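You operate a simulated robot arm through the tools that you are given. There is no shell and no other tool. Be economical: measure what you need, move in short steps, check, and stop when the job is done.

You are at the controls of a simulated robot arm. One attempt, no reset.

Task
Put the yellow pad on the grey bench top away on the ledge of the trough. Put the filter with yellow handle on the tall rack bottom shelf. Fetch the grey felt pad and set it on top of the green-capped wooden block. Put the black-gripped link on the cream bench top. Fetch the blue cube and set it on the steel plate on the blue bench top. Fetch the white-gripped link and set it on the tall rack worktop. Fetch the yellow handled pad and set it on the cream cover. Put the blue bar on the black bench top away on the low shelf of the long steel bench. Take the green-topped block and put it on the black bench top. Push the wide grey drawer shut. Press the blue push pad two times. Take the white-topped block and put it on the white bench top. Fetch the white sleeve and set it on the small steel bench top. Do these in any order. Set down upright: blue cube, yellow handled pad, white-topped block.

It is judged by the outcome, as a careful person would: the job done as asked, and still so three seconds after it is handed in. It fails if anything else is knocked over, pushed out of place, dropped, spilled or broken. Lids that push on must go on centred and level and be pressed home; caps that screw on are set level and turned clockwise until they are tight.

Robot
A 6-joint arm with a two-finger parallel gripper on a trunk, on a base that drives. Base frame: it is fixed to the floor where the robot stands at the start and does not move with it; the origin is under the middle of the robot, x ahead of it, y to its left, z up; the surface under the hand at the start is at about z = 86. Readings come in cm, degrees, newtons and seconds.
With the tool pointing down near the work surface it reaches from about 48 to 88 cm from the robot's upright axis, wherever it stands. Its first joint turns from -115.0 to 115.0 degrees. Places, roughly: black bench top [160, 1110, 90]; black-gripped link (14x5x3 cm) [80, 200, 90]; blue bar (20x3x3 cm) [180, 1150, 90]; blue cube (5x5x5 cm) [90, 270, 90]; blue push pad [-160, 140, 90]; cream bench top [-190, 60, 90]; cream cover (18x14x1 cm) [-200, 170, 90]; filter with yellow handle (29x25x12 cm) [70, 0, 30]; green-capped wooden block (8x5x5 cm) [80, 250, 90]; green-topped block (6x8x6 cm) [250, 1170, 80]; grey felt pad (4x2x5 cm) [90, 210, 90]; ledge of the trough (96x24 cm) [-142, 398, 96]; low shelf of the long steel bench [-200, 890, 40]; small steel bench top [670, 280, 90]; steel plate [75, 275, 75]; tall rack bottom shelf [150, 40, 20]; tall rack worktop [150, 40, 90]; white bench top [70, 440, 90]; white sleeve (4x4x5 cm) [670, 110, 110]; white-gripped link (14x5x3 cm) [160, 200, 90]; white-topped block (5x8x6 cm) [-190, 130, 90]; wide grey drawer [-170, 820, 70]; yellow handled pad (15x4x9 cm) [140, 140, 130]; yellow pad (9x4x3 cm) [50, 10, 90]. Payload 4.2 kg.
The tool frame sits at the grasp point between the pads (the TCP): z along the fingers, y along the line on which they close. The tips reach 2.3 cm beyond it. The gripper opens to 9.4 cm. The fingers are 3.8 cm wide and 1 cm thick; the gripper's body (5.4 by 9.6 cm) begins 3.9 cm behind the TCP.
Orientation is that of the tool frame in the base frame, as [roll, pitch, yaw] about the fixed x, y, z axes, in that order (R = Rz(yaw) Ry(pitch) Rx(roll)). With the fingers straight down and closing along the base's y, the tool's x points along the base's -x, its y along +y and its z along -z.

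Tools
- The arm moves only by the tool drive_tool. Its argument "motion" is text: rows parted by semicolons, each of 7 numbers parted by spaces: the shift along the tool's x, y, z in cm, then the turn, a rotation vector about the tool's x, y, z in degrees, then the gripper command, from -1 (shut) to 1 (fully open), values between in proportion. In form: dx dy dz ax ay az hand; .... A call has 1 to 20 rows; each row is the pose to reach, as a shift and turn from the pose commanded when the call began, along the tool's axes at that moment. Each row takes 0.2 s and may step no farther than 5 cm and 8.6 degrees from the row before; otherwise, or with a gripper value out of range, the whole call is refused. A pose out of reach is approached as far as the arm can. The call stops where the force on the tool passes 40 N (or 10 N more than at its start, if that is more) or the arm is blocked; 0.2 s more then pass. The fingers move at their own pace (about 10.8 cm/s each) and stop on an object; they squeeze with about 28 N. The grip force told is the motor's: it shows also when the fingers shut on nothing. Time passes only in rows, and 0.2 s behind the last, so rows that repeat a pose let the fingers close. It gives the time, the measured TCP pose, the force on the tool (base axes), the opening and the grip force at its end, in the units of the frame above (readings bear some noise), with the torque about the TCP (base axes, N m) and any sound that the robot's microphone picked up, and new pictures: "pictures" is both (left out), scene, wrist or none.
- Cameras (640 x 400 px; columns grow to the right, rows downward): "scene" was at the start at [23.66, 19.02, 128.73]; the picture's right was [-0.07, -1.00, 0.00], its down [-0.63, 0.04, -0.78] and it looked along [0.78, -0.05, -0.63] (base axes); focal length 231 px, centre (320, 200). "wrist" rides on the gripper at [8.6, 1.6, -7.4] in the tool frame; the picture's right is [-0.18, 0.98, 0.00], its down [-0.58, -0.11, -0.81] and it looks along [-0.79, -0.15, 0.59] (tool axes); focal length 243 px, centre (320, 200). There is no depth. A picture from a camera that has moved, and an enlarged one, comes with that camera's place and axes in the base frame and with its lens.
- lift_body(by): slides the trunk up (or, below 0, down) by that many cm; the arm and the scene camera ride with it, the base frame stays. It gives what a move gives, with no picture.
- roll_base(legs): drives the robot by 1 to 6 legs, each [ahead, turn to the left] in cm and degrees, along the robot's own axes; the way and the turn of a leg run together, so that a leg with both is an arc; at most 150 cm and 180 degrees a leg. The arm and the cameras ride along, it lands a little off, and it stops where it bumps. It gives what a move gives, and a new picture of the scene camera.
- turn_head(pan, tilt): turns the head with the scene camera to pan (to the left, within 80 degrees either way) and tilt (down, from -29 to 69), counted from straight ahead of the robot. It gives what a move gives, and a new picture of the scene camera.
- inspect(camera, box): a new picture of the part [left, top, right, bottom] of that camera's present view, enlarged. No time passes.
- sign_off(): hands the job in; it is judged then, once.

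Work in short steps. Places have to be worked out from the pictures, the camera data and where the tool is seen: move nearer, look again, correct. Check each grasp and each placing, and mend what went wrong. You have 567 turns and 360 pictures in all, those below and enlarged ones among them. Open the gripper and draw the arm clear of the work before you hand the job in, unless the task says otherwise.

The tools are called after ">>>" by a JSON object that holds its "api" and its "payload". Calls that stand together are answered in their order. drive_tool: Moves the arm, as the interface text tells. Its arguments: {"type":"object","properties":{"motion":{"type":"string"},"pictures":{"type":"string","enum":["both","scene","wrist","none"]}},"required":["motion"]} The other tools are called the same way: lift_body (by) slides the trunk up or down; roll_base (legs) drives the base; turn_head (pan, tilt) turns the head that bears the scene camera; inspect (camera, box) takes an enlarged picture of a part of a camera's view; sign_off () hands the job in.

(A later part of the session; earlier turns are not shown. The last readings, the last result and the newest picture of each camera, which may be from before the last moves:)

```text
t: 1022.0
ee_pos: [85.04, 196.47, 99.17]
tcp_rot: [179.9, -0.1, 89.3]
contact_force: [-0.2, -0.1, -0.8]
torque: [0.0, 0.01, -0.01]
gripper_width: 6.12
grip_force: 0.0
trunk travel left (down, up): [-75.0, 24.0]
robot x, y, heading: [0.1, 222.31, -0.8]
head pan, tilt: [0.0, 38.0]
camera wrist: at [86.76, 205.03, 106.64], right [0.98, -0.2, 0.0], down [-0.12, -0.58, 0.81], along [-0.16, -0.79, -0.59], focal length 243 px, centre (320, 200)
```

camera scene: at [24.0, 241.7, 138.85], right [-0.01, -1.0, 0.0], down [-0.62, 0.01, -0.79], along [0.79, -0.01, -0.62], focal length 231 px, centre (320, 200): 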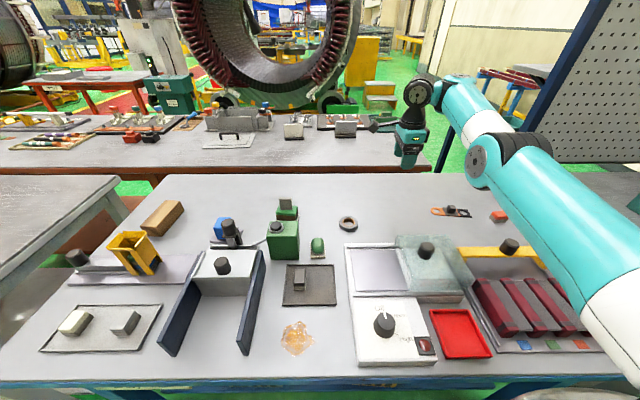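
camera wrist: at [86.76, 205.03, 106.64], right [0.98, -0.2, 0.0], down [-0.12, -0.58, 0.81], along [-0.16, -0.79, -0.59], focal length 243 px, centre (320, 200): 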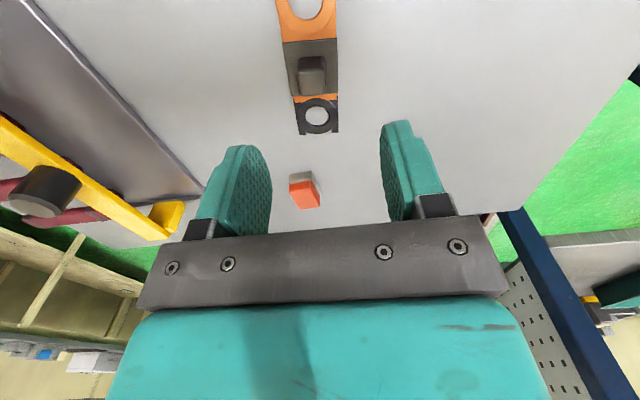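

>>> {"api": "drive_tool", "payload": {"motion": "-0.2 -0.6 3 0 0 0 0.3; -0.2 -0.6 6 0 0 0 0.3; -0.2 -0.6 8 0 0 0 0.3; -0.2 -0.6 9.5 0 0 0 0.3; -0.2 -0.6 9.5 0 0 0 0.3", "pictures": "wrist"}}

```text
t: 1023.0
ee_pos: [86.89, 195.62, 91.09]
tcp_rot: [178.9, 0.3, 89.4]
contact_force: [-3.0, -0.5, 17.4]
torque: [0.11, 0.64, 0.03]
gripper_width: 6.2
grip_force: 0.7
out of reach, approached as far as the arm can: row 1, 2, 3, 4, 5
trunk travel left (down, up): [-75.0, 24.0]
robot x, y, heading: [-0.06, 222.34, -0.7]
head pan, tilt: [0.0, 38.0]
stopped in row 5: the force on the tool passed its limit at 56 N (the readings are from after the stop); the commanded pose is now the measured one
camera wrist: at [88.45, 204.15, 98.5], right [0.98, -0.2, 0.02], down [-0.13, -0.58, 0.81], along [-0.15, -0.79, -0.59], focal length 243 px, centre (320, 200)
```

wrist: 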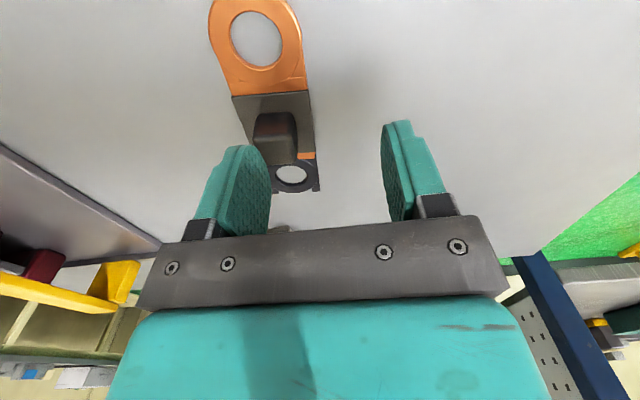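

The yaw-90 posture keeps hitting a limit here. I rise, rotate back to the canonical yaw and lower the trunk to 0.

>>> {"api": "drive_tool", "payload": {"motion": "0 -0.3 -4 0.5 0 0 0.3; 0 -0.6 -8 1 0 0 0.3; 0 -1 -13 1 0 0 0.3; 0 -2 -18 1 0 0 0.3; 0 -4 -22 1 0 0 0.3; 0 -4 -22 1 0 0 0.3", "pictures": "none"}}

>>> {"api": "drive_tool", "payload": {"motion": "0 0 0 0 0 -8 0.3; 0 0 0 0 0 -16 0.3; 0 0 0 0 0 -24 0.3; 0 0 0 0 0 -32 0.3; 0 0 0 0 0 -40 0.3; 0 0 0 0 0 -48 0.3; 0 0 0 0 0 -56 0.3; 0 0 0 0 0 -64 0.3; 0 0 0 0 0 -72 0.3; 0 0 0 0 0 -80 0.3; 0 0 0 0 0 -88 0.3; 0 0 0 0 0 -90 0.3", "pictures": "none"}}

>>> {"api": "lift_body", "payload": {"by": -10}}

```text
refused: row 3 steps farther than a row can; nothing moved
```

```text
t: 1025.6
ee_pos: [86.86, 195.57, 90.94]
tcp_rot: [-179.8, 0.8, 179.5]
contact_force: [-9.3, 0.8, 29.4]
torque: [-0.91, 0.52, -0.56]
gripper_width: 6.05
grip_force: 0.0
trunk travel left (down, up): [-75.0, 24.0]
robot x, y, heading: [0.4, 222.01, -0.7]
head pan, tilt: [0.0, 38.0]
```

```text
t: 1026.0
ee_pos: [87.06, 195.41, 90.97]
tcp_rot: [-179.6, 1.3, 179.4]
contact_force: [2.2, -0.2, 13.1]
torque: [-0.46, 0.17, 0.07]
gripper_width: 6.12
grip_force: 0.4
trunk travel left (down, up): [-74.7, 24.3]
robot x, y, heading: [0.34, 222.37, -0.9]
head pan, tilt: [0.0, 38.0]
stopped: the force on the tool passed its limit at 48 N (the readings are from after the stop); the commanded pose is now the measured one
```

The rise had been refused, so the rest ran while touching the link. I rise now and look.

>>> {"api": "drive_tool", "payload": {"motion": "0 0 -4 0 0 0 0.3; 0 0 -8 0 0 0 0.3; 0 0 -12 0 0 0 0.3; 0 0 -15 0 0 0 0.3; 0 0 -15 0 0 0 0.3"}}

```text
t: 1027.2
ee_pos: [86.59, 195.42, 105.83]
tcp_rot: [-179.8, 0.9, 179.4]
contact_force: [-0.7, -0.4, -0.9]
torque: [0.06, 0.05, 0.02]
gripper_width: 6.11
grip_force: 0.1
out of reach, approached as far as the arm can: row 1
trunk travel left (down, up): [-74.7, 24.3]
robot x, y, heading: [-0.02, 222.78, -0.8]
head pan, tilt: [0.0, 38.0]
camera scene: at [24.01, 241.69, 138.59], right [-0.01, -1.0, 0.0], down [-0.62, 0.01, -0.79], along [0.79, -0.01, -0.62], focal length 231 px, centre (320, 200)
camera wrist: at [77.88, 197.09, 113.05], right [0.19, 0.98, 0.0], down [0.57, -0.11, 0.82], along [0.8, -0.16, -0.58], focal length 243 px, centre (320, 200)
```

scene: 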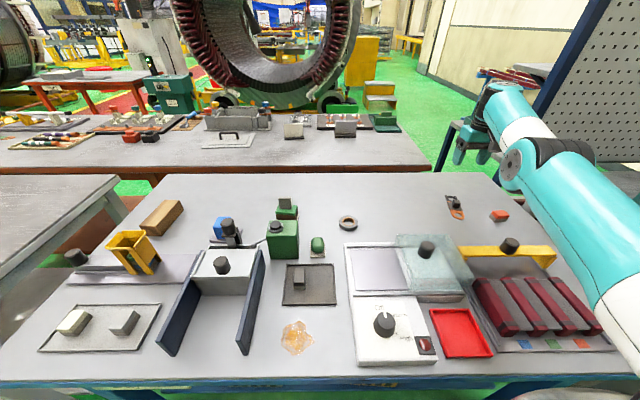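
wrist: 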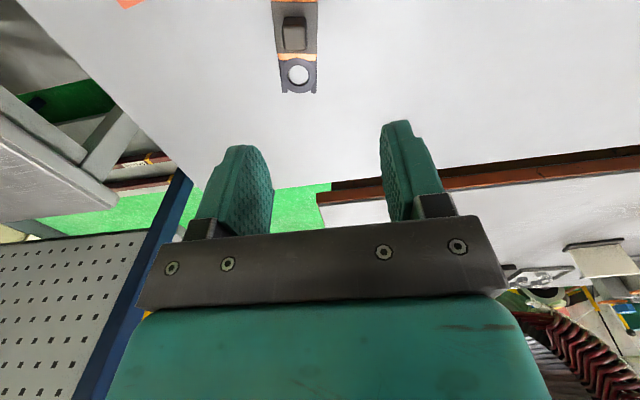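

The link has merely swivelled (now along x, knob ≈(86.4, 193.2)); nothing else moved. I lower the trunk 10 cm (tool stays clear) and aim at the knob.

>>> {"api": "lift_body", "payload": {"by": -9.5}}

>>> {"api": "drive_tool", "payload": {"motion": "0 -1.1 0 0 0 0 0.3; 0.3 -2.2 0 0 0 0 0.3; 0.3 -2.2 0 0 0 0 0.3", "pictures": "wrist"}}

```text
t: 1028.4
ee_pos: [86.57, 195.38, 96.2]
tcp_rot: [-179.8, 0.9, 179.5]
contact_force: [0.2, -0.4, 0.0]
torque: [0.0, -0.01, 0.02]
gripper_width: 6.08
grip_force: 0.0
trunk travel left (down, up): [-65.2, 33.8]
robot x, y, heading: [-0.29, 222.66, -1.1]
head pan, tilt: [0.0, 38.0]
```

```text
t: 1029.2
ee_pos: [86.15, 193.22, 96.28]
tcp_rot: [-179.7, 1.1, 179.4]
contact_force: [0.3, 0.4, -1.1]
torque: [-0.03, 0.02, 0.02]
gripper_width: 6.11
grip_force: 0.1
trunk travel left (down, up): [-65.2, 33.8]
robot x, y, heading: [-0.15, 222.48, -0.7]
head pan, tilt: [0.0, 38.0]
camera wrist: at [77.57, 194.86, 103.58], right [0.19, 0.98, 0.0], down [0.57, -0.11, 0.82], along [0.8, -0.16, -0.58], focal length 243 px, centre (320, 200)
```

wrist: 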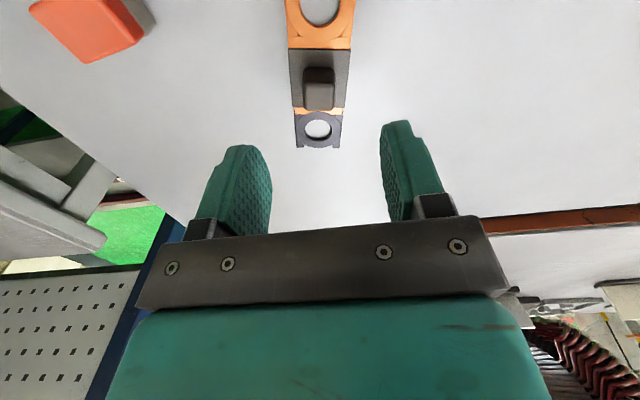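

Knob exactly below. Descend, close, lift.

>>> {"api": "drive_tool", "payload": {"motion": "0 0 2.5 0 0 0 0.3; 0 0 5 0 0 0 0.3; 0 0 6.6 0 0 0 0.3; 0 0 6.6 0 0 0 -1; 0 0 6.6 0 0 0 -1; 0 0 6.6 0 0 0 -1; 0 0 6.6 0 0 0 -1; 0 0 3 0 0 0 -1; 0 0 -1 0 0 0 -1; 0 0 -5 0 0 0 -1; 0 0 -5 0 0 0 -1", "pictures": "wrist"}}

```text
t: 1031.6
ee_pos: [85.42, 193.76, 101.43]
tcp_rot: [-179.6, 0.9, 179.5]
contact_force: [-0.2, 0.3, -0.9]
torque: [-0.01, 0.03, 0.03]
gripper_width: 2.11
grip_force: 28.3
out of reach, approached as far as the arm can: row 10, 11
trunk travel left (down, up): [-65.2, 33.8]
robot x, y, heading: [0.12, 222.23, -0.7]
head pan, tilt: [0.0, 38.0]
camera wrist: at [76.71, 195.41, 108.59], right [0.19, 0.98, 0.0], down [0.57, -0.11, 0.82], along [0.8, -0.16, -0.58], focal length 243 px, centre (320, 200)
```

wrist: 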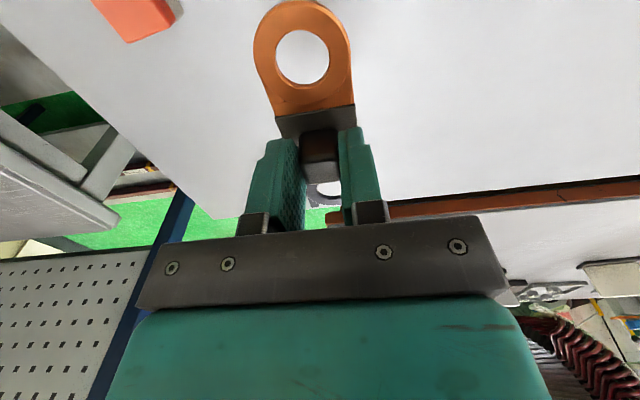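

Held (2.1 cm). I retract and drive to the cream bench.

>>> {"api": "drive_tool", "payload": {"motion": "4.5 2 -1 0 0 0 -1; 9 4 -2 0 0 0 -1; 13 6 -4 0 0 0 -1; 17 8 -6 0 0 0 -1; 21 9 -8 0 0 0 -1; 24 10 -9 0 0 0 -1; 24 10 -9 0 0 0 -1", "pictures": "none"}}

>>> {"api": "roll_base", "payload": {"legs": [[-45, 0], [0, -89], [82, 0], [0, -90], [55, 0]]}}

>>> {"api": "turn_head", "payload": {"pan": 0, "tilt": 40}}

```text
refused: row 1 steps farther than a row can; nothing moved
```

```text
t: 1048.7
ee_pos: [-186.9, 167.47, 101.27]
tcp_rot: [-179.7, 0.9, 0.9]
contact_force: [-0.2, 0.3, -0.4]
torque: [0.01, -0.03, 0.01]
gripper_width: 2.15
grip_force: 28.3
trunk travel left (down, up): [-65.2, 33.8]
robot x, y, heading: [-100.55, 141.07, -179.1]
head pan, tilt: [0.0, 38.0]
camera scene: at [-124.54, 121.22, 129.09], right [-0.01, 1.0, 0.0], down [0.62, 0.01, -0.79], along [-0.79, -0.01, -0.62], focal length 231 px, centre (320, 200)
```

scene: 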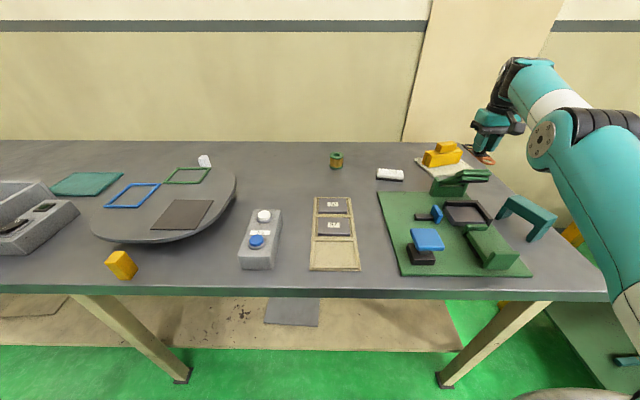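

```text
t: 1049.3
ee_pos: [-186.86, 167.45, 101.33]
tcp_rot: [-179.6, 1.0, 0.8]
contact_force: [0.3, 0.5, -0.5]
torque: [0.0, 0.0, 0.02]
gripper_width: 2.1
grip_force: 28.0
trunk travel left (down, up): [-65.2, 33.8]
robot x, y, heading: [-100.62, 141.09, -179.2]
head pan, tilt: [0.0, 40.0]
camera scene: at [-124.4, 121.22, 128.79], right [-0.01, 1.0, 0.0], down [0.64, 0.01, -0.77], along [-0.77, -0.01, -0.64], focal length 231 px, centre (320, 200)
```

scene: 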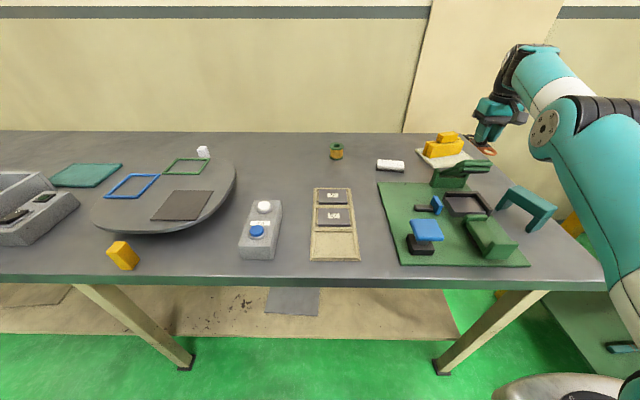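

The retract was refused again (my step was a hair too long), but nothing was touched. I raise, pull in, and swing over to y≈118.

>>> {"api": "drive_tool", "payload": {"motion": "0 0 -4 0 0 0 -1; 3 0 -7 0 0 0 -1; 7 0 -8 0 0 0 -1; 11 0 -9 0 0 0 -1; 15 0 -9 0 0 0 -1; 15 4.8 -9 0 0 0 -1; 15 9.6 -9 0 0 0 -1; 15 14.4 -9 0 0 0 -1; 15 19.2 -9 0 0 0 -1; 15 24 -9 0 0 0 -1; 15 28.8 -9 0 0 0 -1; 15 33.6 -9 0 0 0 -1; 15 38.4 -9 0 0 0 -1; 15 43.2 -9 0 0 0 -1; 15 48 -9 0 0 0 -1; 15 49.5 -9 0 0 0 -1; 15 49.5 -9 0 0 0 -1"}}

```text
t: 1052.9
ee_pos: [-171.06, 118.09, 109.95]
tcp_rot: [-179.6, 1.1, 1.0]
contact_force: [-0.4, 0.0, -1.0]
torque: [0.0, -0.03, 0.01]
gripper_width: 2.12
grip_force: 28.2
out of reach, approached as far as the arm can: row 1
trunk travel left (down, up): [-65.2, 33.8]
robot x, y, heading: [-101.01, 140.85, -179.0]
head pan, tilt: [0.0, 40.0]
camera scene: at [-124.4, 121.21, 128.79], right [-0.01, 1.0, 0.0], down [0.64, 0.01, -0.77], along [-0.77, -0.01, -0.64], focal length 231 px, centre (320, 200)
camera wrist: at [-162.17, 116.57, 117.23], right [-0.17, -0.99, 0.0], down [-0.57, 0.1, 0.82], along [-0.8, 0.14, -0.58], focal length 243 px, centre (320, 200)
```

scene: 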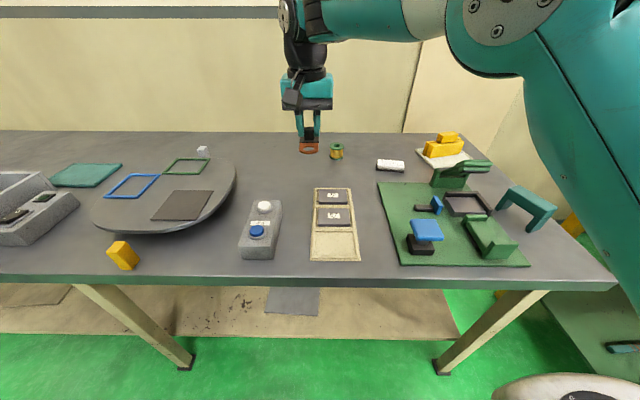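
wrist: 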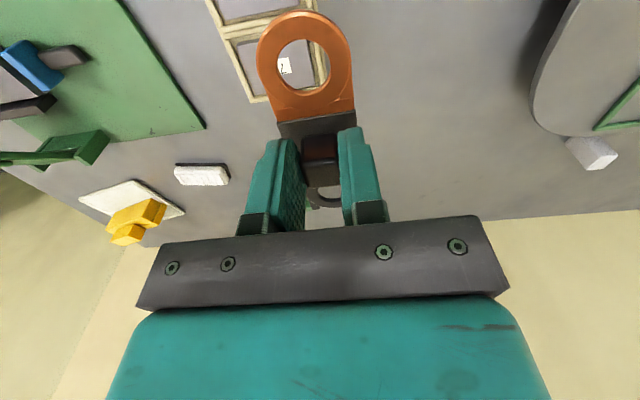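

I advance the base 7 cm and place the link at the open area about (-179, 108).

>>> {"api": "roll_base", "payload": {"legs": [[7, 0]]}}

>>> {"api": "drive_tool", "payload": {"motion": "-0.5 4.5 0 0 0 0 -1; -1 9 0 0 0 0 -1; -1.2 10 3 0 0 0 -1; -1.2 10 7 0 0 0 -1; -1.2 10 11 0 0 0 -1; -1.2 10 15 0 0 0 -1; -1.2 10 15 0 0 0 -1"}}

```text
t: 1053.9
ee_pos: [-178.1, 118.04, 109.94]
tcp_rot: [-179.7, 1.0, 1.0]
contact_force: [0.2, -0.6, -0.5]
torque: [-0.01, -0.01, -0.01]
gripper_width: 2.16
grip_force: 28.1
trunk travel left (down, up): [-65.2, 33.8]
robot x, y, heading: [-107.92, 141.0, -179.0]
head pan, tilt: [0.0, 40.0]
camera scene: at [-131.45, 121.1, 128.79], right [-0.01, 1.0, 0.0], down [0.64, 0.01, -0.77], along [-0.77, -0.01, -0.64], focal length 231 px, centre (320, 200)
```

scene: 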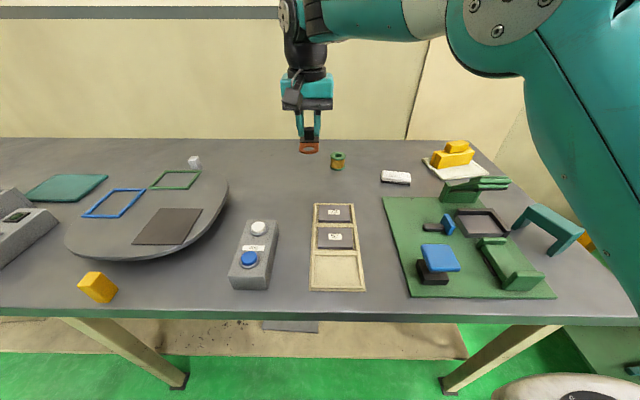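

```text
t: 1055.5
ee_pos: [-179.2, 108.06, 94.88]
tcp_rot: [-179.9, 0.9, 0.9]
contact_force: [0.6, 0.6, -1.7]
torque: [-0.01, -0.01, 0.0]
gripper_width: 2.13
grip_force: 28.0
out of reach, approached as far as the arm can: row 2, 3, 4, 5
trunk travel left (down, up): [-65.2, 33.8]
robot x, y, heading: [-107.72, 140.73, -179.1]
head pan, tilt: [0.0, 40.0]
camera scene: at [-131.44, 121.1, 128.79], right [-0.01, 1.0, 0.0], down [0.64, 0.01, -0.77], along [-0.77, -0.01, -0.64], focal length 231 px, centre (320, 200)
camera wrist: at [-170.26, 106.39, 102.15], right [-0.17, -0.99, 0.0], down [-0.57, 0.1, 0.82], along [-0.8, 0.14, -0.58], focal length 243 px, centre (320, 200)
```

scene: 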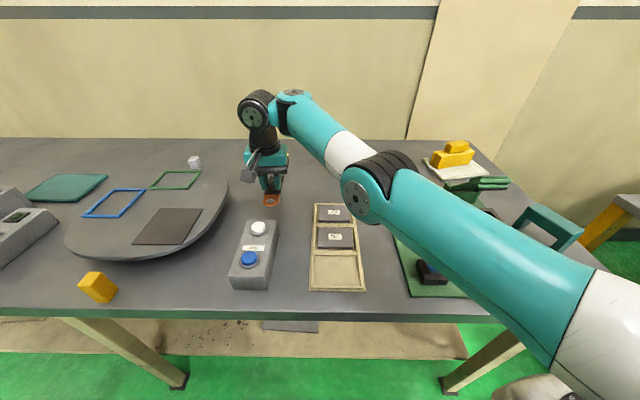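
wrist: 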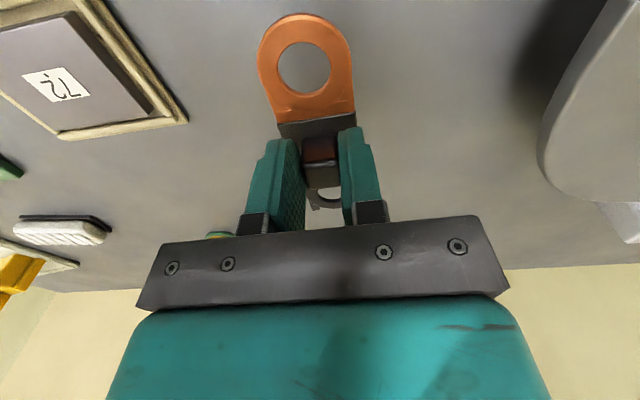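

Clear below. Lower to contact.

>>> {"api": "drive_tool", "payload": {"motion": "0 0 2.5 0 0 0 -1; 0 0 4 0 0 0 -1; 0 0 4.8 0 0 0 -1; 0 0 5.4 0 0 0 -1; 0 0 5.9 0 0 0 -1; 0 0 6.4 0 0 0 -1; 0 0 6.9 0 0 0 -1", "pictures": "none"}}

```text
t: 1057.1
ee_pos: [-179.75, 108.0, 89.6]
tcp_rot: [179.7, 0.1, 1.0]
contact_force: [1.3, 4.3, 22.6]
torque: [0.17, 0.22, -0.04]
gripper_width: 2.18
grip_force: 27.8
out of reach, approached as far as the arm can: row 4, 5, 6, 7
trunk travel left (down, up): [-65.2, 33.8]
robot x, y, heading: [-107.91, 140.82, -179.2]
head pan, tilt: [0.0, 40.0]
```

>>> {"api": "drive_tool", "payload": {"motion": "0 0 0 0 0 0 -0.3; 0 0 0 0 0 0 0; 0 0 0 0 0 0 0; 0 0 -3 0 0 0 0; 0 0 -7 0 0 0 0; 0 0 -11 0 0 0 0; 0 0 -15 0 0 0 0; 0 0 -18 0 0 0 0; 0 0 -18 0 0 0 0"}}

```text
t: 1059.1
ee_pos: [-179.0, 108.81, 106.83]
tcp_rot: [-179.7, 0.9, 0.9]
contact_force: [0.0, 0.2, 1.0]
torque: [0.01, 0.0, -0.02]
gripper_width: 4.7
grip_force: 0.0
out of reach, approached as far as the arm can: row 8, 9
trunk travel left (down, up): [-65.2, 33.8]
robot x, y, heading: [-107.85, 140.96, -179.1]
head pan, tilt: [0.0, 40.0]
camera scene: at [-131.44, 121.1, 128.79], right [-0.01, 1.0, 0.0], down [0.64, 0.01, -0.77], along [-0.77, -0.01, -0.64], focal length 231 px, centre (320, 200)
camera wrist: at [-170.15, 107.27, 114.17], right [-0.17, -0.99, 0.0], down [-0.57, 0.1, 0.82], along [-0.8, 0.14, -0.58], focal length 243 px, centre (320, 200)
```

scene: 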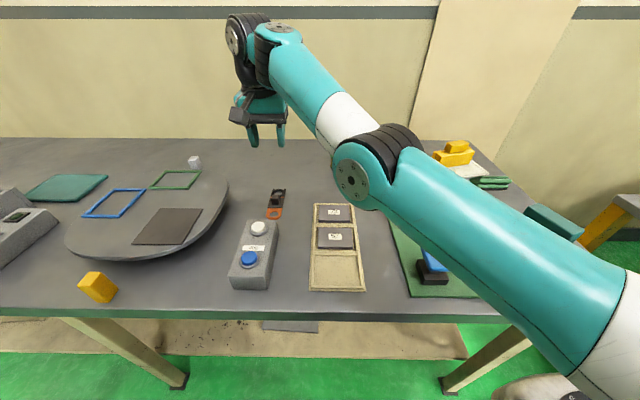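
wrist: 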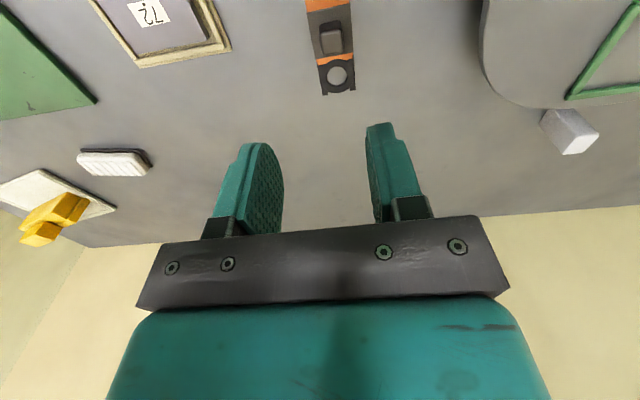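

Black-gripped link is on the cream bench. Last: the filter under the grey bench at (70, 0, 30). I retract in small steps, then drive there.

>>> {"api": "drive_tool", "payload": {"motion": "2 -4 0 0 0 0 0; 4 -8 -1 0 0 0 0; 6 -12 -2 0 0 0 0; 8 -16 -3 0 0 0 0; 10 -20 -4 0 0 0 0; 12 -24 -5 0 0 0 0; 14 -27 -5 0 0 0 0; 17 -27 -5 0 0 0 0; 17 -27 -5 0 0 0 0", "pictures": "none"}}

```text
t: 1061.1
ee_pos: [-162.38, 135.91, 111.84]
tcp_rot: [-179.7, 0.9, 0.9]
contact_force: [0.3, 0.7, 0.0]
torque: [0.03, -0.01, -0.03]
gripper_width: 4.71
grip_force: 0.1
trunk travel left (down, up): [-65.2, 33.8]
robot x, y, heading: [-107.74, 141.23, -179.2]
head pan, tilt: [0.0, 40.0]
```

>>> {"api": "roll_base", "payload": {"legs": [[-58, 0], [0, 89], [138, 0], [0, 90]]}}

>>> {"api": "lift_body", "payload": {"by": -40}}

>>> {"api": "turn_head", "payload": {"pan": 0, "tilt": 25}}

```text
t: 1078.5
ee_pos: [0.62, 4.13, 111.81]
tcp_rot: [-179.7, 1.0, 178.0]
contact_force: [0.6, 0.5, -1.0]
torque: [-0.01, -0.03, 0.0]
gripper_width: 4.68
grip_force: 0.1
trunk travel left (down, up): [-65.2, 33.8]
robot x, y, heading: [-54.11, 2.04, -2.0]
head pan, tilt: [0.0, 40.0]
camera scene: at [-29.66, 20.66, 128.79], right [-0.04, -1.0, 0.0], down [-0.64, 0.02, -0.77], along [0.77, -0.03, -0.64], focal length 231 px, centre (320, 200)
```

scene: 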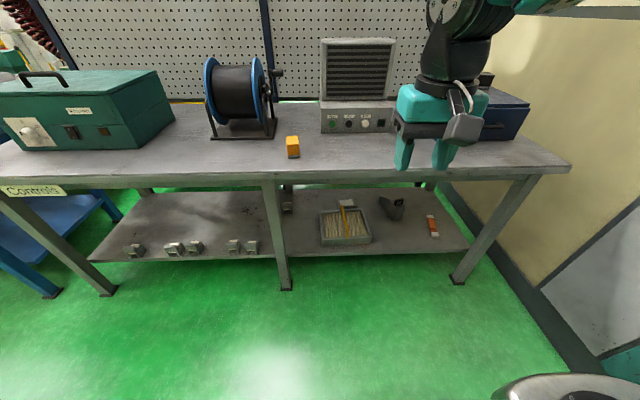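

```text
t: 1082.3
ee_pos: [0.72, 3.96, 71.73]
tcp_rot: [-179.6, 0.9, 177.9]
contact_force: [-0.9, 0.4, 0.2]
torque: [0.0, -0.02, 0.03]
gripper_width: 4.7
grip_force: 0.0
trunk travel left (down, up): [-25.2, 73.8]
robot x, y, heading: [-54.14, 1.51, -2.1]
head pan, tilt: [0.0, 40.0]
```

```text
t: 1083.1
ee_pos: [0.78, 4.12, 71.76]
tcp_rot: [-179.7, 1.0, 177.9]
contact_force: [0.6, -0.8, 0.8]
torque: [0.0, 0.01, 0.02]
gripper_width: 4.7
grip_force: 0.1
trunk travel left (down, up): [-25.2, 73.8]
robot x, y, heading: [-54.04, 1.92, -2.2]
head pan, tilt: [0.0, 25.0]
camera scene: at [-28.95, 20.64, 91.12], right [-0.04, -1.0, 0.0], down [-0.42, 0.02, -0.91], along [0.91, -0.03, -0.42], focal length 231 px, centre (320, 200)
```

scene: 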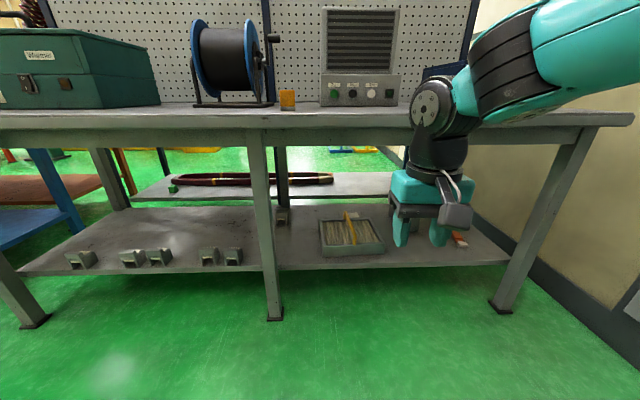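

>>> {"api": "inspect", "payload": {"camera": "scene", "box": [260, 180, 480, 310]}}

```text
2.91 times, centred on (370, 245) of scene
camera zoom: at [-28.95, 20.64, 91.12], right [-0.04, -1.0, 0.0], down [-0.42, 0.02, -0.91], along [0.91, -0.03, -0.42], focal length 672 px, centre (174, 69)
```

zoom: 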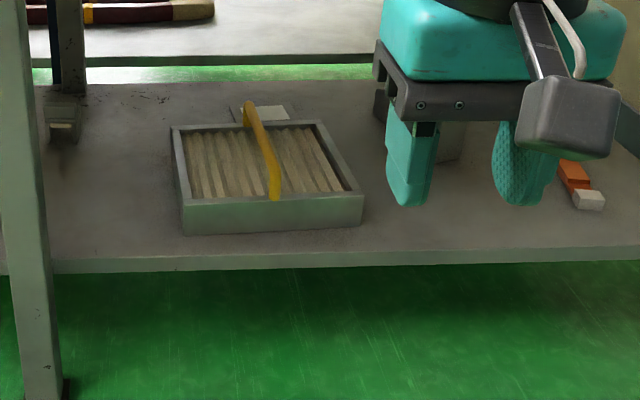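

The filter (28×25 frame) sits on the low shelf (z≈24.8) with a yellow strap handle arching fore-aft, apex ≈(67.5, 3, 36.5). I square the base, lower the trunk fully, then tilt the tool forward.

>>> {"api": "roll_base", "payload": {"legs": [[0, 2]]}}

>>> {"api": "lift_body", "payload": {"by": -24.5}}

>>> {"api": "drive_tool", "payload": {"motion": "-2 0 0 0 -7.5 0 0.4; -4 0 1 0 -15 0 0.4; -6 0 2 0 -22.5 0 0.4; -8 0 2.5 0 -30 0 0.4; -10 0 3 0 -37.5 0 0.4; -12 0 3 0 -45 0 0.4; -14 0 3 0 -52.5 0 0.4; -16 0 3 0 -60 0 0.4; -17 0 3 0 -65 0 0.4; -17 0 3 0 -65 0 0.4"}}

```text
t: 1083.9
ee_pos: [0.54, 5.93, 71.64]
tcp_rot: [-179.7, 1.0, 179.9]
contact_force: [-0.8, -0.1, -1.2]
torque: [0.01, -0.01, -0.04]
gripper_width: 4.69
grip_force: 0.1
trunk travel left (down, up): [-25.2, 73.8]
robot x, y, heading: [-53.72, 1.95, -0.0]
head pan, tilt: [0.0, 25.0]
camera scene: at [-29.62, 21.51, 91.13], right [0.0, -1.0, 0.0], down [-0.42, 0.0, -0.91], along [0.91, 0.0, -0.42], focal length 231 px, centre (320, 200)
```

scene: 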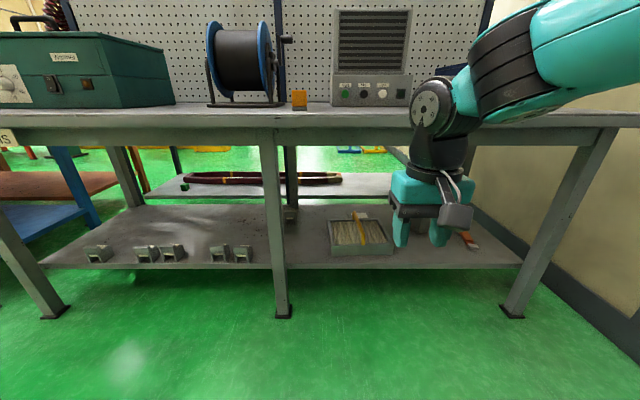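

```text
t: 1086.4
ee_pos: [0.59, 6.07, 47.3]
tcp_rot: [-179.7, 1.1, 179.9]
contact_force: [-1.0, 0.0, 0.8]
torque: [-0.01, 0.01, 0.02]
gripper_width: 4.72
grip_force: 0.0
trunk travel left (down, up): [-0.7, 98.3]
robot x, y, heading: [-53.68, 2.13, 0.1]
head pan, tilt: [0.0, 25.0]
```

```text
t: 1088.6
ee_pos: [17.66, 6.18, 44.53]
tcp_rot: [-179.3, 66.0, -179.4]
contact_force: [-0.4, 0.0, -0.7]
torque: [-0.01, -0.02, 0.0]
gripper_width: 6.57
grip_force: 0.2
trunk travel left (down, up): [-0.7, 98.3]
robot x, y, heading: [-54.11, 1.8, -0.3]
head pan, tilt: [0.0, 25.0]
camera scene: at [-29.62, 21.51, 66.63], right [0.0, -1.0, 0.0], down [-0.42, 0.0, -0.91], along [0.91, 0.0, -0.42], focal length 231 px, centre (320, 200)
camera wrist: at [7.5, 7.64, 39.63], right [0.08, 0.98, 0.16], down [-0.5, -0.1, 0.86], along [0.86, -0.15, 0.48], focal length 243 px, centre (320, 200)
```

scene: 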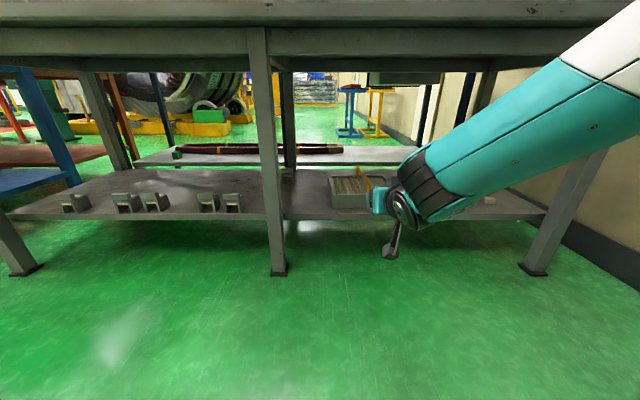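
wrist: 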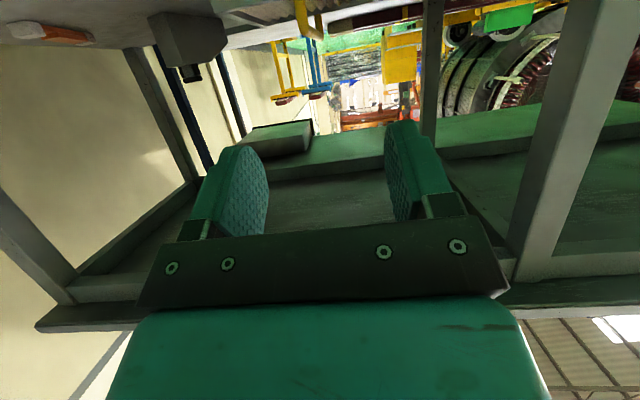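

>>> {"api": "inspect", "payload": {"camera": "scene", "box": [310, 140, 430, 230]}}

>>> {"api": "inspect", "payload": {"camera": "wrist", "box": [200, 0, 440, 130]}}

```text
4.44 times, centred on (370, 185) of scene
camera zoom: at [-29.62, 21.51, 66.63], right [0.0, -1.0, 0.0], down [-0.42, 0.0, -0.91], along [0.91, 0.0, -0.42], focal length 1026 px, centre (98, 267)
```

zoom: 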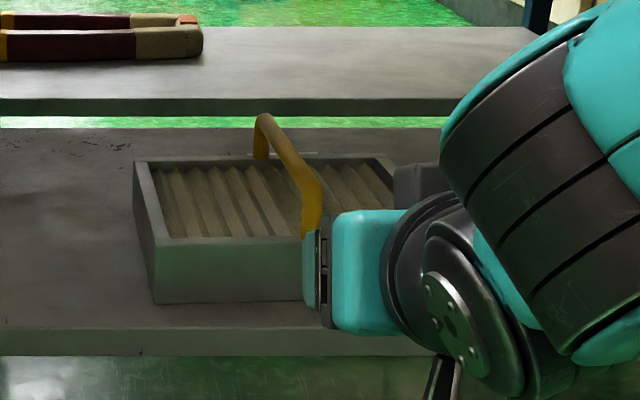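

```text
2.67 times, centred on (320, 65) of wrist
camera zoom: at [7.5, 7.64, 39.63], right [0.08, 0.98, 0.16], down [-0.5, -0.1, 0.86], along [0.86, -0.15, 0.48], focal length 647 px, centre (320, 560)
```

zoom: 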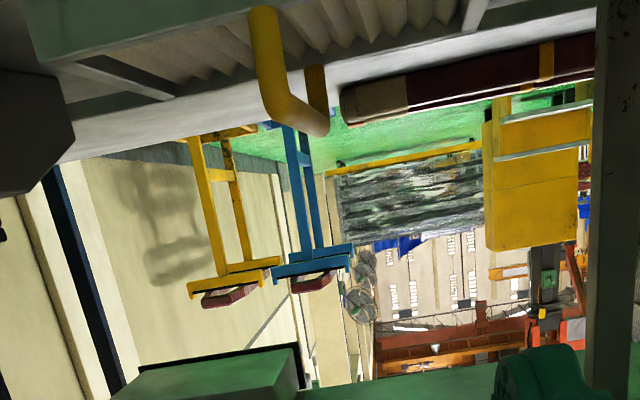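

The handle is a round rod arch along x at z≈35 (x 56–76, y≈3). A vertical tool suits better (body and camera clear the rod), so I upright it at height ~41.5 and extend.

>>> {"api": "drive_tool", "payload": {"motion": "0 -0.3 0.7 0 7.3 0 0.4; 0 -0.6 1.5 0 14.6 0 0.4; 0 -1 2.2 0 22 0 0.4; 0.1 -1.3 3 0 29.3 0 0.4; 0.1 -1.6 3.7 0 36.6 0 0.4; 0.2 -2 4.5 0 44 0 0.4; 0.2 -2.3 5.2 0 51.3 0 0.4; 0.3 -2.6 6 0 58.6 0 0.4; 0.3 -3 6.7 0 66 0 0.4; 0.3 -3 6.7 0 66 0 0.4", "pictures": "scene"}}

```text
t: 1090.8
ee_pos: [23.64, 3.06, 41.58]
tcp_rot: [-179.7, -0.1, -180.0]
contact_force: [0.5, 0.6, -0.8]
torque: [0.0, -0.01, 0.0]
gripper_width: 6.57
grip_force: 0.1
trunk travel left (down, up): [-0.7, 98.3]
robot x, y, heading: [-54.0, 2.08, -0.1]
head pan, tilt: [0.0, 25.0]
camera scene: at [-29.62, 21.51, 66.63], right [0.0, -1.0, 0.0], down [-0.42, 0.0, -0.91], along [0.91, 0.0, -0.42], focal length 231 px, centre (320, 200)
```

scene: 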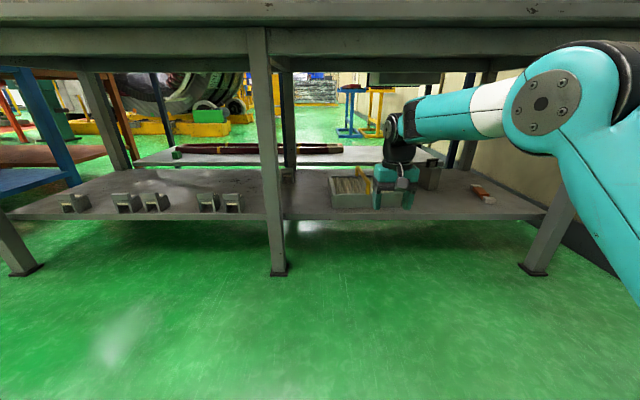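

The elbow would pass just under the bench apron (z≈74.6); I extend the arm 8 cm to lower the elbow and check.

>>> {"api": "drive_tool", "payload": {"motion": "-2.5 0 0 0 0 0 0.4; -5 0 0 0 0 0 0.4; -8 0 0 0 0 0 0.4; -8 0 0 0 0 0 0.4", "pictures": "scene"}}

```text
t: 1091.8
ee_pos: [31.72, 3.12, 41.47]
tcp_rot: [-179.7, -0.2, -180.0]
contact_force: [-0.5, -0.5, 0.5]
torque: [0.02, -0.03, -0.02]
gripper_width: 6.58
grip_force: 0.0
trunk travel left (down, up): [-0.7, 98.3]
robot x, y, heading: [-53.93, 2.26, -0.3]
head pan, tilt: [0.0, 25.0]
camera scene: at [-29.63, 21.51, 66.63], right [0.0, -1.0, 0.0], down [-0.42, 0.0, -0.91], along [0.91, 0.0, -0.42], focal length 231 px, centre (320, 200)
```

scene: 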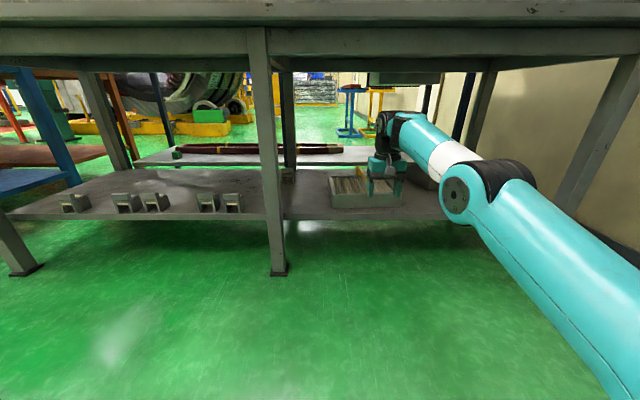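

The elbow is now low and safe. I roll 34 cm forward so the open fingers come over the rod.

>>> {"api": "roll_base", "payload": {"legs": [[34, 0]]}}

>>> {"api": "drive_tool", "payload": {"motion": "0 0 0 0 0 0 0.4; 0 0 0 0 0 0 0.4", "pictures": "wrist"}}

```text
t: 1094.0
ee_pos: [65.2, 3.58, 41.5]
tcp_rot: [-179.7, -0.1, -179.7]
contact_force: [0.4, -0.1, 1.4]
torque: [-0.03, -0.03, 0.01]
gripper_width: 6.56
grip_force: 0.0
trunk travel left (down, up): [-0.7, 98.3]
robot x, y, heading: [-20.74, 2.13, 0.2]
head pan, tilt: [0.0, 25.0]
camera scene: at [3.86, 21.66, 66.63], right [0.0, -1.0, 0.0], down [-0.42, 0.0, -0.91], along [0.91, 0.0, -0.42], focal length 231 px, centre (320, 200)
```

scene: 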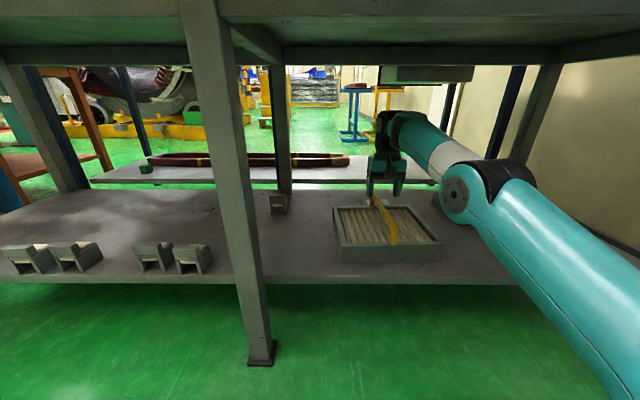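

```text
t: 1094.6
ee_pos: [65.22, 3.62, 41.5]
tcp_rot: [-179.6, -0.1, -179.8]
contact_force: [0.3, 1.1, 0.3]
torque: [0.02, -0.02, 0.02]
gripper_width: 6.56
grip_force: 0.2
trunk travel left (down, up): [-0.7, 98.3]
robot x, y, heading: [-20.3, 2.01, 0.2]
head pan, tilt: [0.0, 25.0]
camera wrist: at [56.67, 5.17, 48.97], right [0.18, 0.98, 0.0], down [0.58, -0.1, 0.81], along [0.79, -0.15, -0.59], focal length 243 px, centre (320, 200)
```

wrist: 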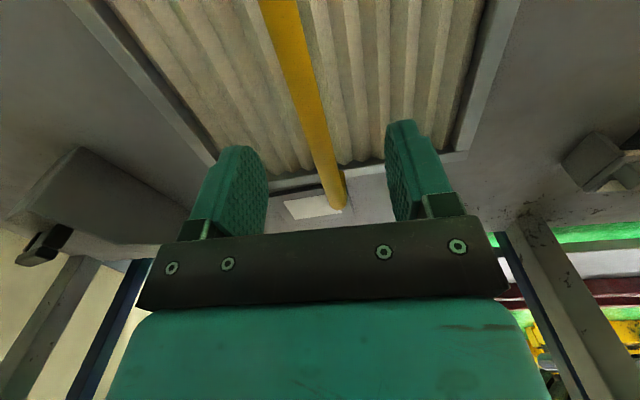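

The rod runs between the fingers at y≈2.8. I centre over its middle (x≈66.5), descend 5.8 cm and close.

>>> {"api": "drive_tool", "payload": {"motion": "-0.6 -0.4 1.5 0 0 0 0.4; -1.2 -0.8 3 0 0 0 0.4; -1.2 -0.8 4.5 0 0 0 0.4; -1.2 -0.8 5.8 0 0 0 0.4; -1.2 -0.8 5.8 0 0 0 -1; -1.2 -0.8 5.8 0 0 0 -1; -1.2 -0.8 5.8 0 0 0 -1; -1.2 -0.8 5.8 0 0 0 -1", "pictures": "wrist"}}

```text
t: 1096.4
ee_pos: [66.7, 2.65, 35.81]
tcp_rot: [-179.2, 0.1, -179.6]
contact_force: [1.1, 0.5, 4.6]
torque: [0.04, -0.16, 0.66]
gripper_width: 1.73
grip_force: 27.5
out of reach, approached as far as the arm can: row 4, 5
trunk travel left (down, up): [-0.7, 98.3]
robot x, y, heading: [-20.28, 2.15, 0.0]
head pan, tilt: [0.0, 25.0]
camera wrist: at [58.16, 4.32, 43.24], right [0.18, 0.98, -0.01], down [0.58, -0.09, 0.81], along [0.8, -0.15, -0.59], focal length 243 px, centre (320, 200)
```

wrist: 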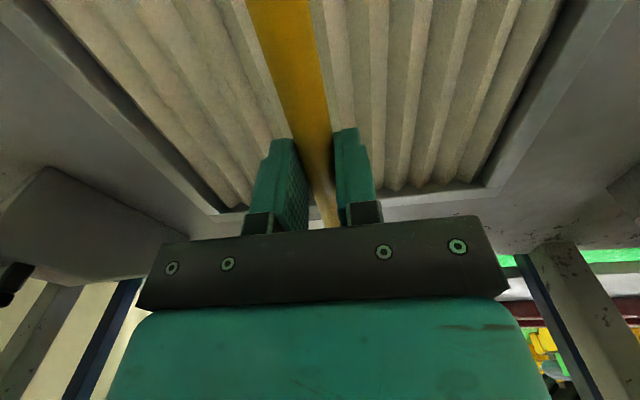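

Gripped on the rod (1.7 cm). I lift 4 cm and check the balance.

>>> {"api": "drive_tool", "payload": {"motion": "0 0 -1 0 0 0 -1; 0 0 -2 0 0 0 -1; 0 0 -3 0 0 0 -1; 0 0 -4 0 0 0 -1; 0 0 -4 0 0 0 -1"}}

```text
t: 1097.6
ee_pos: [66.1, 2.97, 39.6]
tcp_rot: [-179.7, -0.1, -179.6]
contact_force: [0.0, 0.2, -7.2]
torque: [-0.02, -0.02, 0.02]
gripper_width: 1.77
grip_force: 28.4
trunk travel left (down, up): [-0.7, 98.3]
robot x, y, heading: [-20.58, 2.29, 0.2]
head pan, tilt: [0.0, 25.0]
camera scene: at [3.87, 21.66, 66.62], right [0.0, -1.0, 0.0], down [-0.42, 0.0, -0.91], along [0.91, 0.0, -0.42], focal length 231 px, centre (320, 200)
camera wrist: at [57.53, 4.45, 47.09], right [0.18, 0.98, 0.0], down [0.58, -0.1, 0.81], along [0.79, -0.15, -0.59], focal length 243 px, centre (320, 200)
```

scene: 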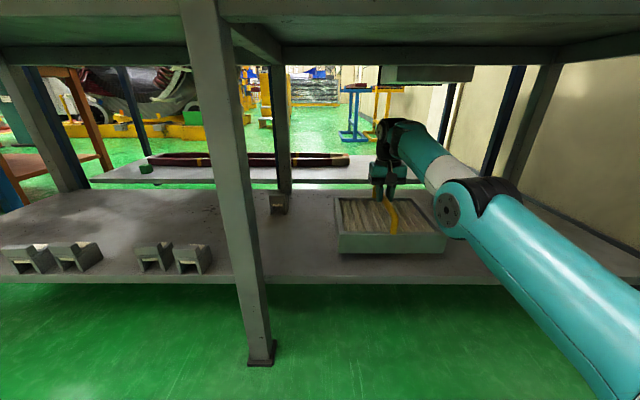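
wrist: 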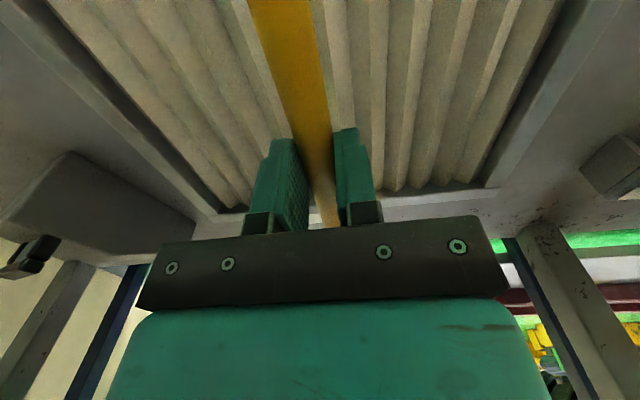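

The filter hangs level (7 N). I reverse out from under the bench.

>>> {"api": "roll_base", "payload": {"legs": [[-58, 0]]}}

>>> {"api": "lift_body", "payload": {"by": 40}}

>>> {"api": "lift_body", "payload": {"by": 40}}

```text
t: 1101.0
ee_pos: [7.24, 1.89, 39.63]
tcp_rot: [-179.7, -0.2, 179.5]
contact_force: [0.3, 0.0, -7.1]
torque: [0.01, -0.06, 0.02]
gripper_width: 1.74
grip_force: 27.3
trunk travel left (down, up): [-0.7, 98.3]
robot x, y, heading: [-79.04, 2.26, -0.5]
head pan, tilt: [0.0, 25.0]
camera scene: at [-54.7, 21.53, 66.62], right [-0.01, -1.0, 0.0], down [-0.42, 0.0, -0.91], along [0.91, -0.01, -0.42], focal length 231 px, centre (320, 200)
```

scene: 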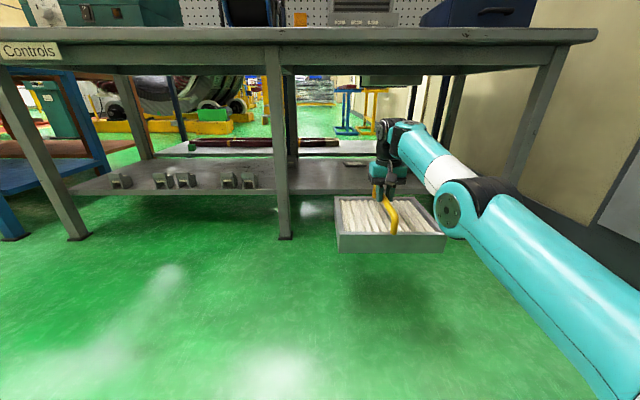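

```text
t: 1104.8
ee_pos: [7.31, 1.91, 79.64]
tcp_rot: [-179.7, -0.1, 179.5]
contact_force: [-0.5, -0.1, -7.8]
torque: [0.0, -0.02, 0.0]
gripper_width: 1.77
grip_force: 28.1
trunk travel left (down, up): [-40.7, 58.3]
robot x, y, heading: [-79.43, 2.5, -0.5]
head pan, tilt: [0.0, 25.0]
```

```text
t: 1108.6
ee_pos: [7.23, 2.04, 119.56]
tcp_rot: [-179.8, -0.1, 179.6]
contact_force: [0.2, 0.0, -7.0]
torque: [-0.02, -0.01, -0.01]
gripper_width: 1.74
grip_force: 28.4
trunk travel left (down, up): [-80.7, 18.3]
robot x, y, heading: [-79.16, 2.15, -0.8]
head pan, tilt: [0.0, 25.0]
```

>>> {"api": "lift_body", "payload": {"by": 18}}

>>> {"api": "drive_tool", "payload": {"motion": "3 0 0 0 0 0 -1; 6 0 0 0 0 0 -1; 9 0 0 0 0 0 -1; 12 0 0 0 0 0 -1; 15 0 0 0 0 0 -1; 18 0 0 0 0 0 -1; 18 0 0 0 0 0 -1", "pictures": "scene"}}

```text
t: 1110.6
ee_pos: [7.39, 2.08, 137.52]
tcp_rot: [-179.7, -0.1, 179.6]
contact_force: [0.0, 0.4, -7.3]
torque: [0.0, -0.03, -0.01]
gripper_width: 1.78
grip_force: 28.1
trunk travel left (down, up): [-98.7, 0.3]
robot x, y, heading: [-79.39, 2.12, -0.4]
head pan, tilt: [0.0, 25.0]
```

```text
t: 1112.2
ee_pos: [-10.79, 2.11, 137.64]
tcp_rot: [-179.7, -0.1, 179.6]
contact_force: [-0.3, 0.7, -6.7]
torque: [-0.01, -0.06, -0.05]
gripper_width: 1.76
grip_force: 27.8
trunk travel left (down, up): [-98.7, 0.3]
robot x, y, heading: [-79.42, 2.21, -0.3]
head pan, tilt: [0.0, 25.0]
camera scene: at [-54.71, 21.52, 164.63], right [-0.01, -1.0, 0.0], down [-0.42, 0.0, -0.91], along [0.91, -0.01, -0.42], focal length 231 px, centre (320, 200)
```

scene: 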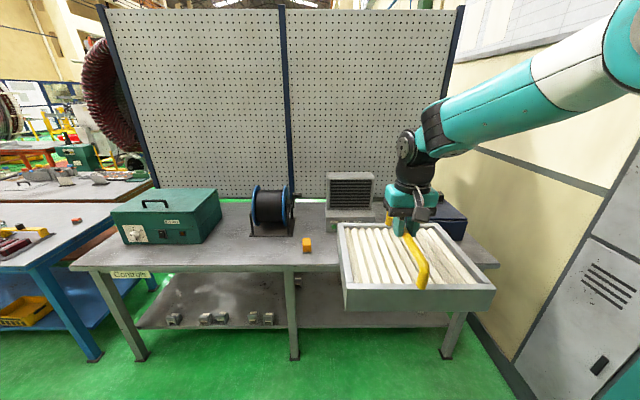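

Now the long drive round: north along the aisle, then east and south.

>>> {"api": "roll_base", "payload": {"legs": [[18, 0], [0, 90.4], [150, 0], [150, 0], [150, 0], [150, 0]]}}

>>> {"api": "roll_base", "payload": {"legs": [[45, 0], [0, -90], [150, 0], [150, 0], [10, 0]]}}

```text
t: 1145.6
ee_pos: [-30.33, 669.38, 137.7]
tcp_rot: [-179.7, -0.1, -93.2]
contact_force: [-0.5, 0.5, -6.3]
torque: [0.01, 0.0, -0.02]
gripper_width: 1.76
grip_force: 28.7
trunk travel left (down, up): [-98.7, 0.3]
robot x, y, heading: [-33.77, 600.99, 86.8]
head pan, tilt: [0.0, 25.0]
camera scene: at [-51.84, 626.54, 164.62], right [1.0, -0.06, 0.0], down [-0.02, -0.42, -0.91], along [0.05, 0.9, -0.42], focal length 231 px, centre (320, 200)
```

scene: 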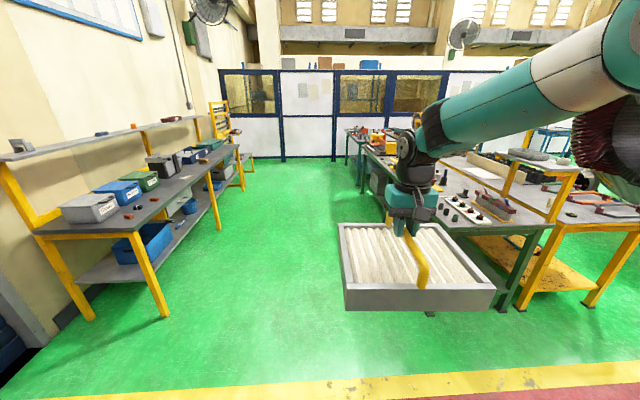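

```text
t: 1166.9
ee_pos: [347.63, 625.23, 137.47]
tcp_rot: [-179.7, 0.0, 176.0]
contact_force: [-0.7, 0.8, -6.9]
torque: [-0.03, -0.02, -0.04]
gripper_width: 1.76
grip_force: 28.3
trunk travel left (down, up): [-98.7, 0.3]
robot x, y, heading: [279.36, 629.34, -4.2]
head pan, tilt: [0.0, 25.0]
camera scene: at [304.96, 647.34, 164.63], right [-0.07, -1.0, 0.0], down [-0.42, 0.03, -0.91], along [0.9, -0.07, -0.42], focal length 231 px, centre (320, 200)
```

scene: 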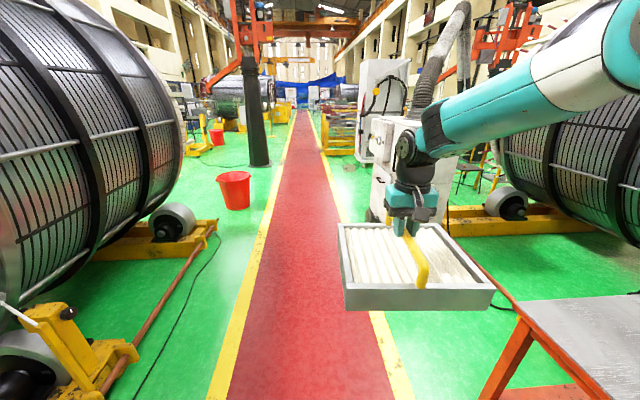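

>>> {"api": "roll_base", "payload": {"legs": [[-32, 0], [0, -87.5], [150, 0], [150, 0], [150, 0], [95, 0]]}}

```text
t: 1198.4
ee_pos: [224.74, 19.46, 137.71]
tcp_rot: [-179.7, -0.1, 88.2]
contact_force: [0.9, -0.8, -7.0]
torque: [0.0, 0.0, 0.01]
gripper_width: 1.75
grip_force: 28.3
trunk travel left (down, up): [-98.7, 0.3]
robot x, y, heading: [226.17, 88.2, -91.8]
head pan, tilt: [0.0, 25.0]
camera scene: at [244.96, 62.9, 164.62], right [-1.0, 0.03, 0.0], down [0.01, 0.42, -0.91], along [-0.03, -0.91, -0.42], focal length 231 px, centre (320, 200)
```

scene: 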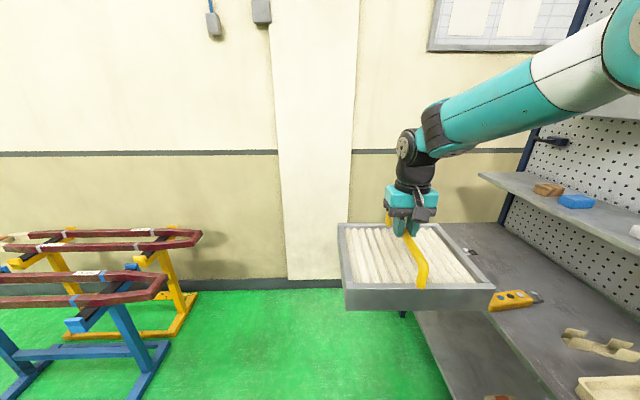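

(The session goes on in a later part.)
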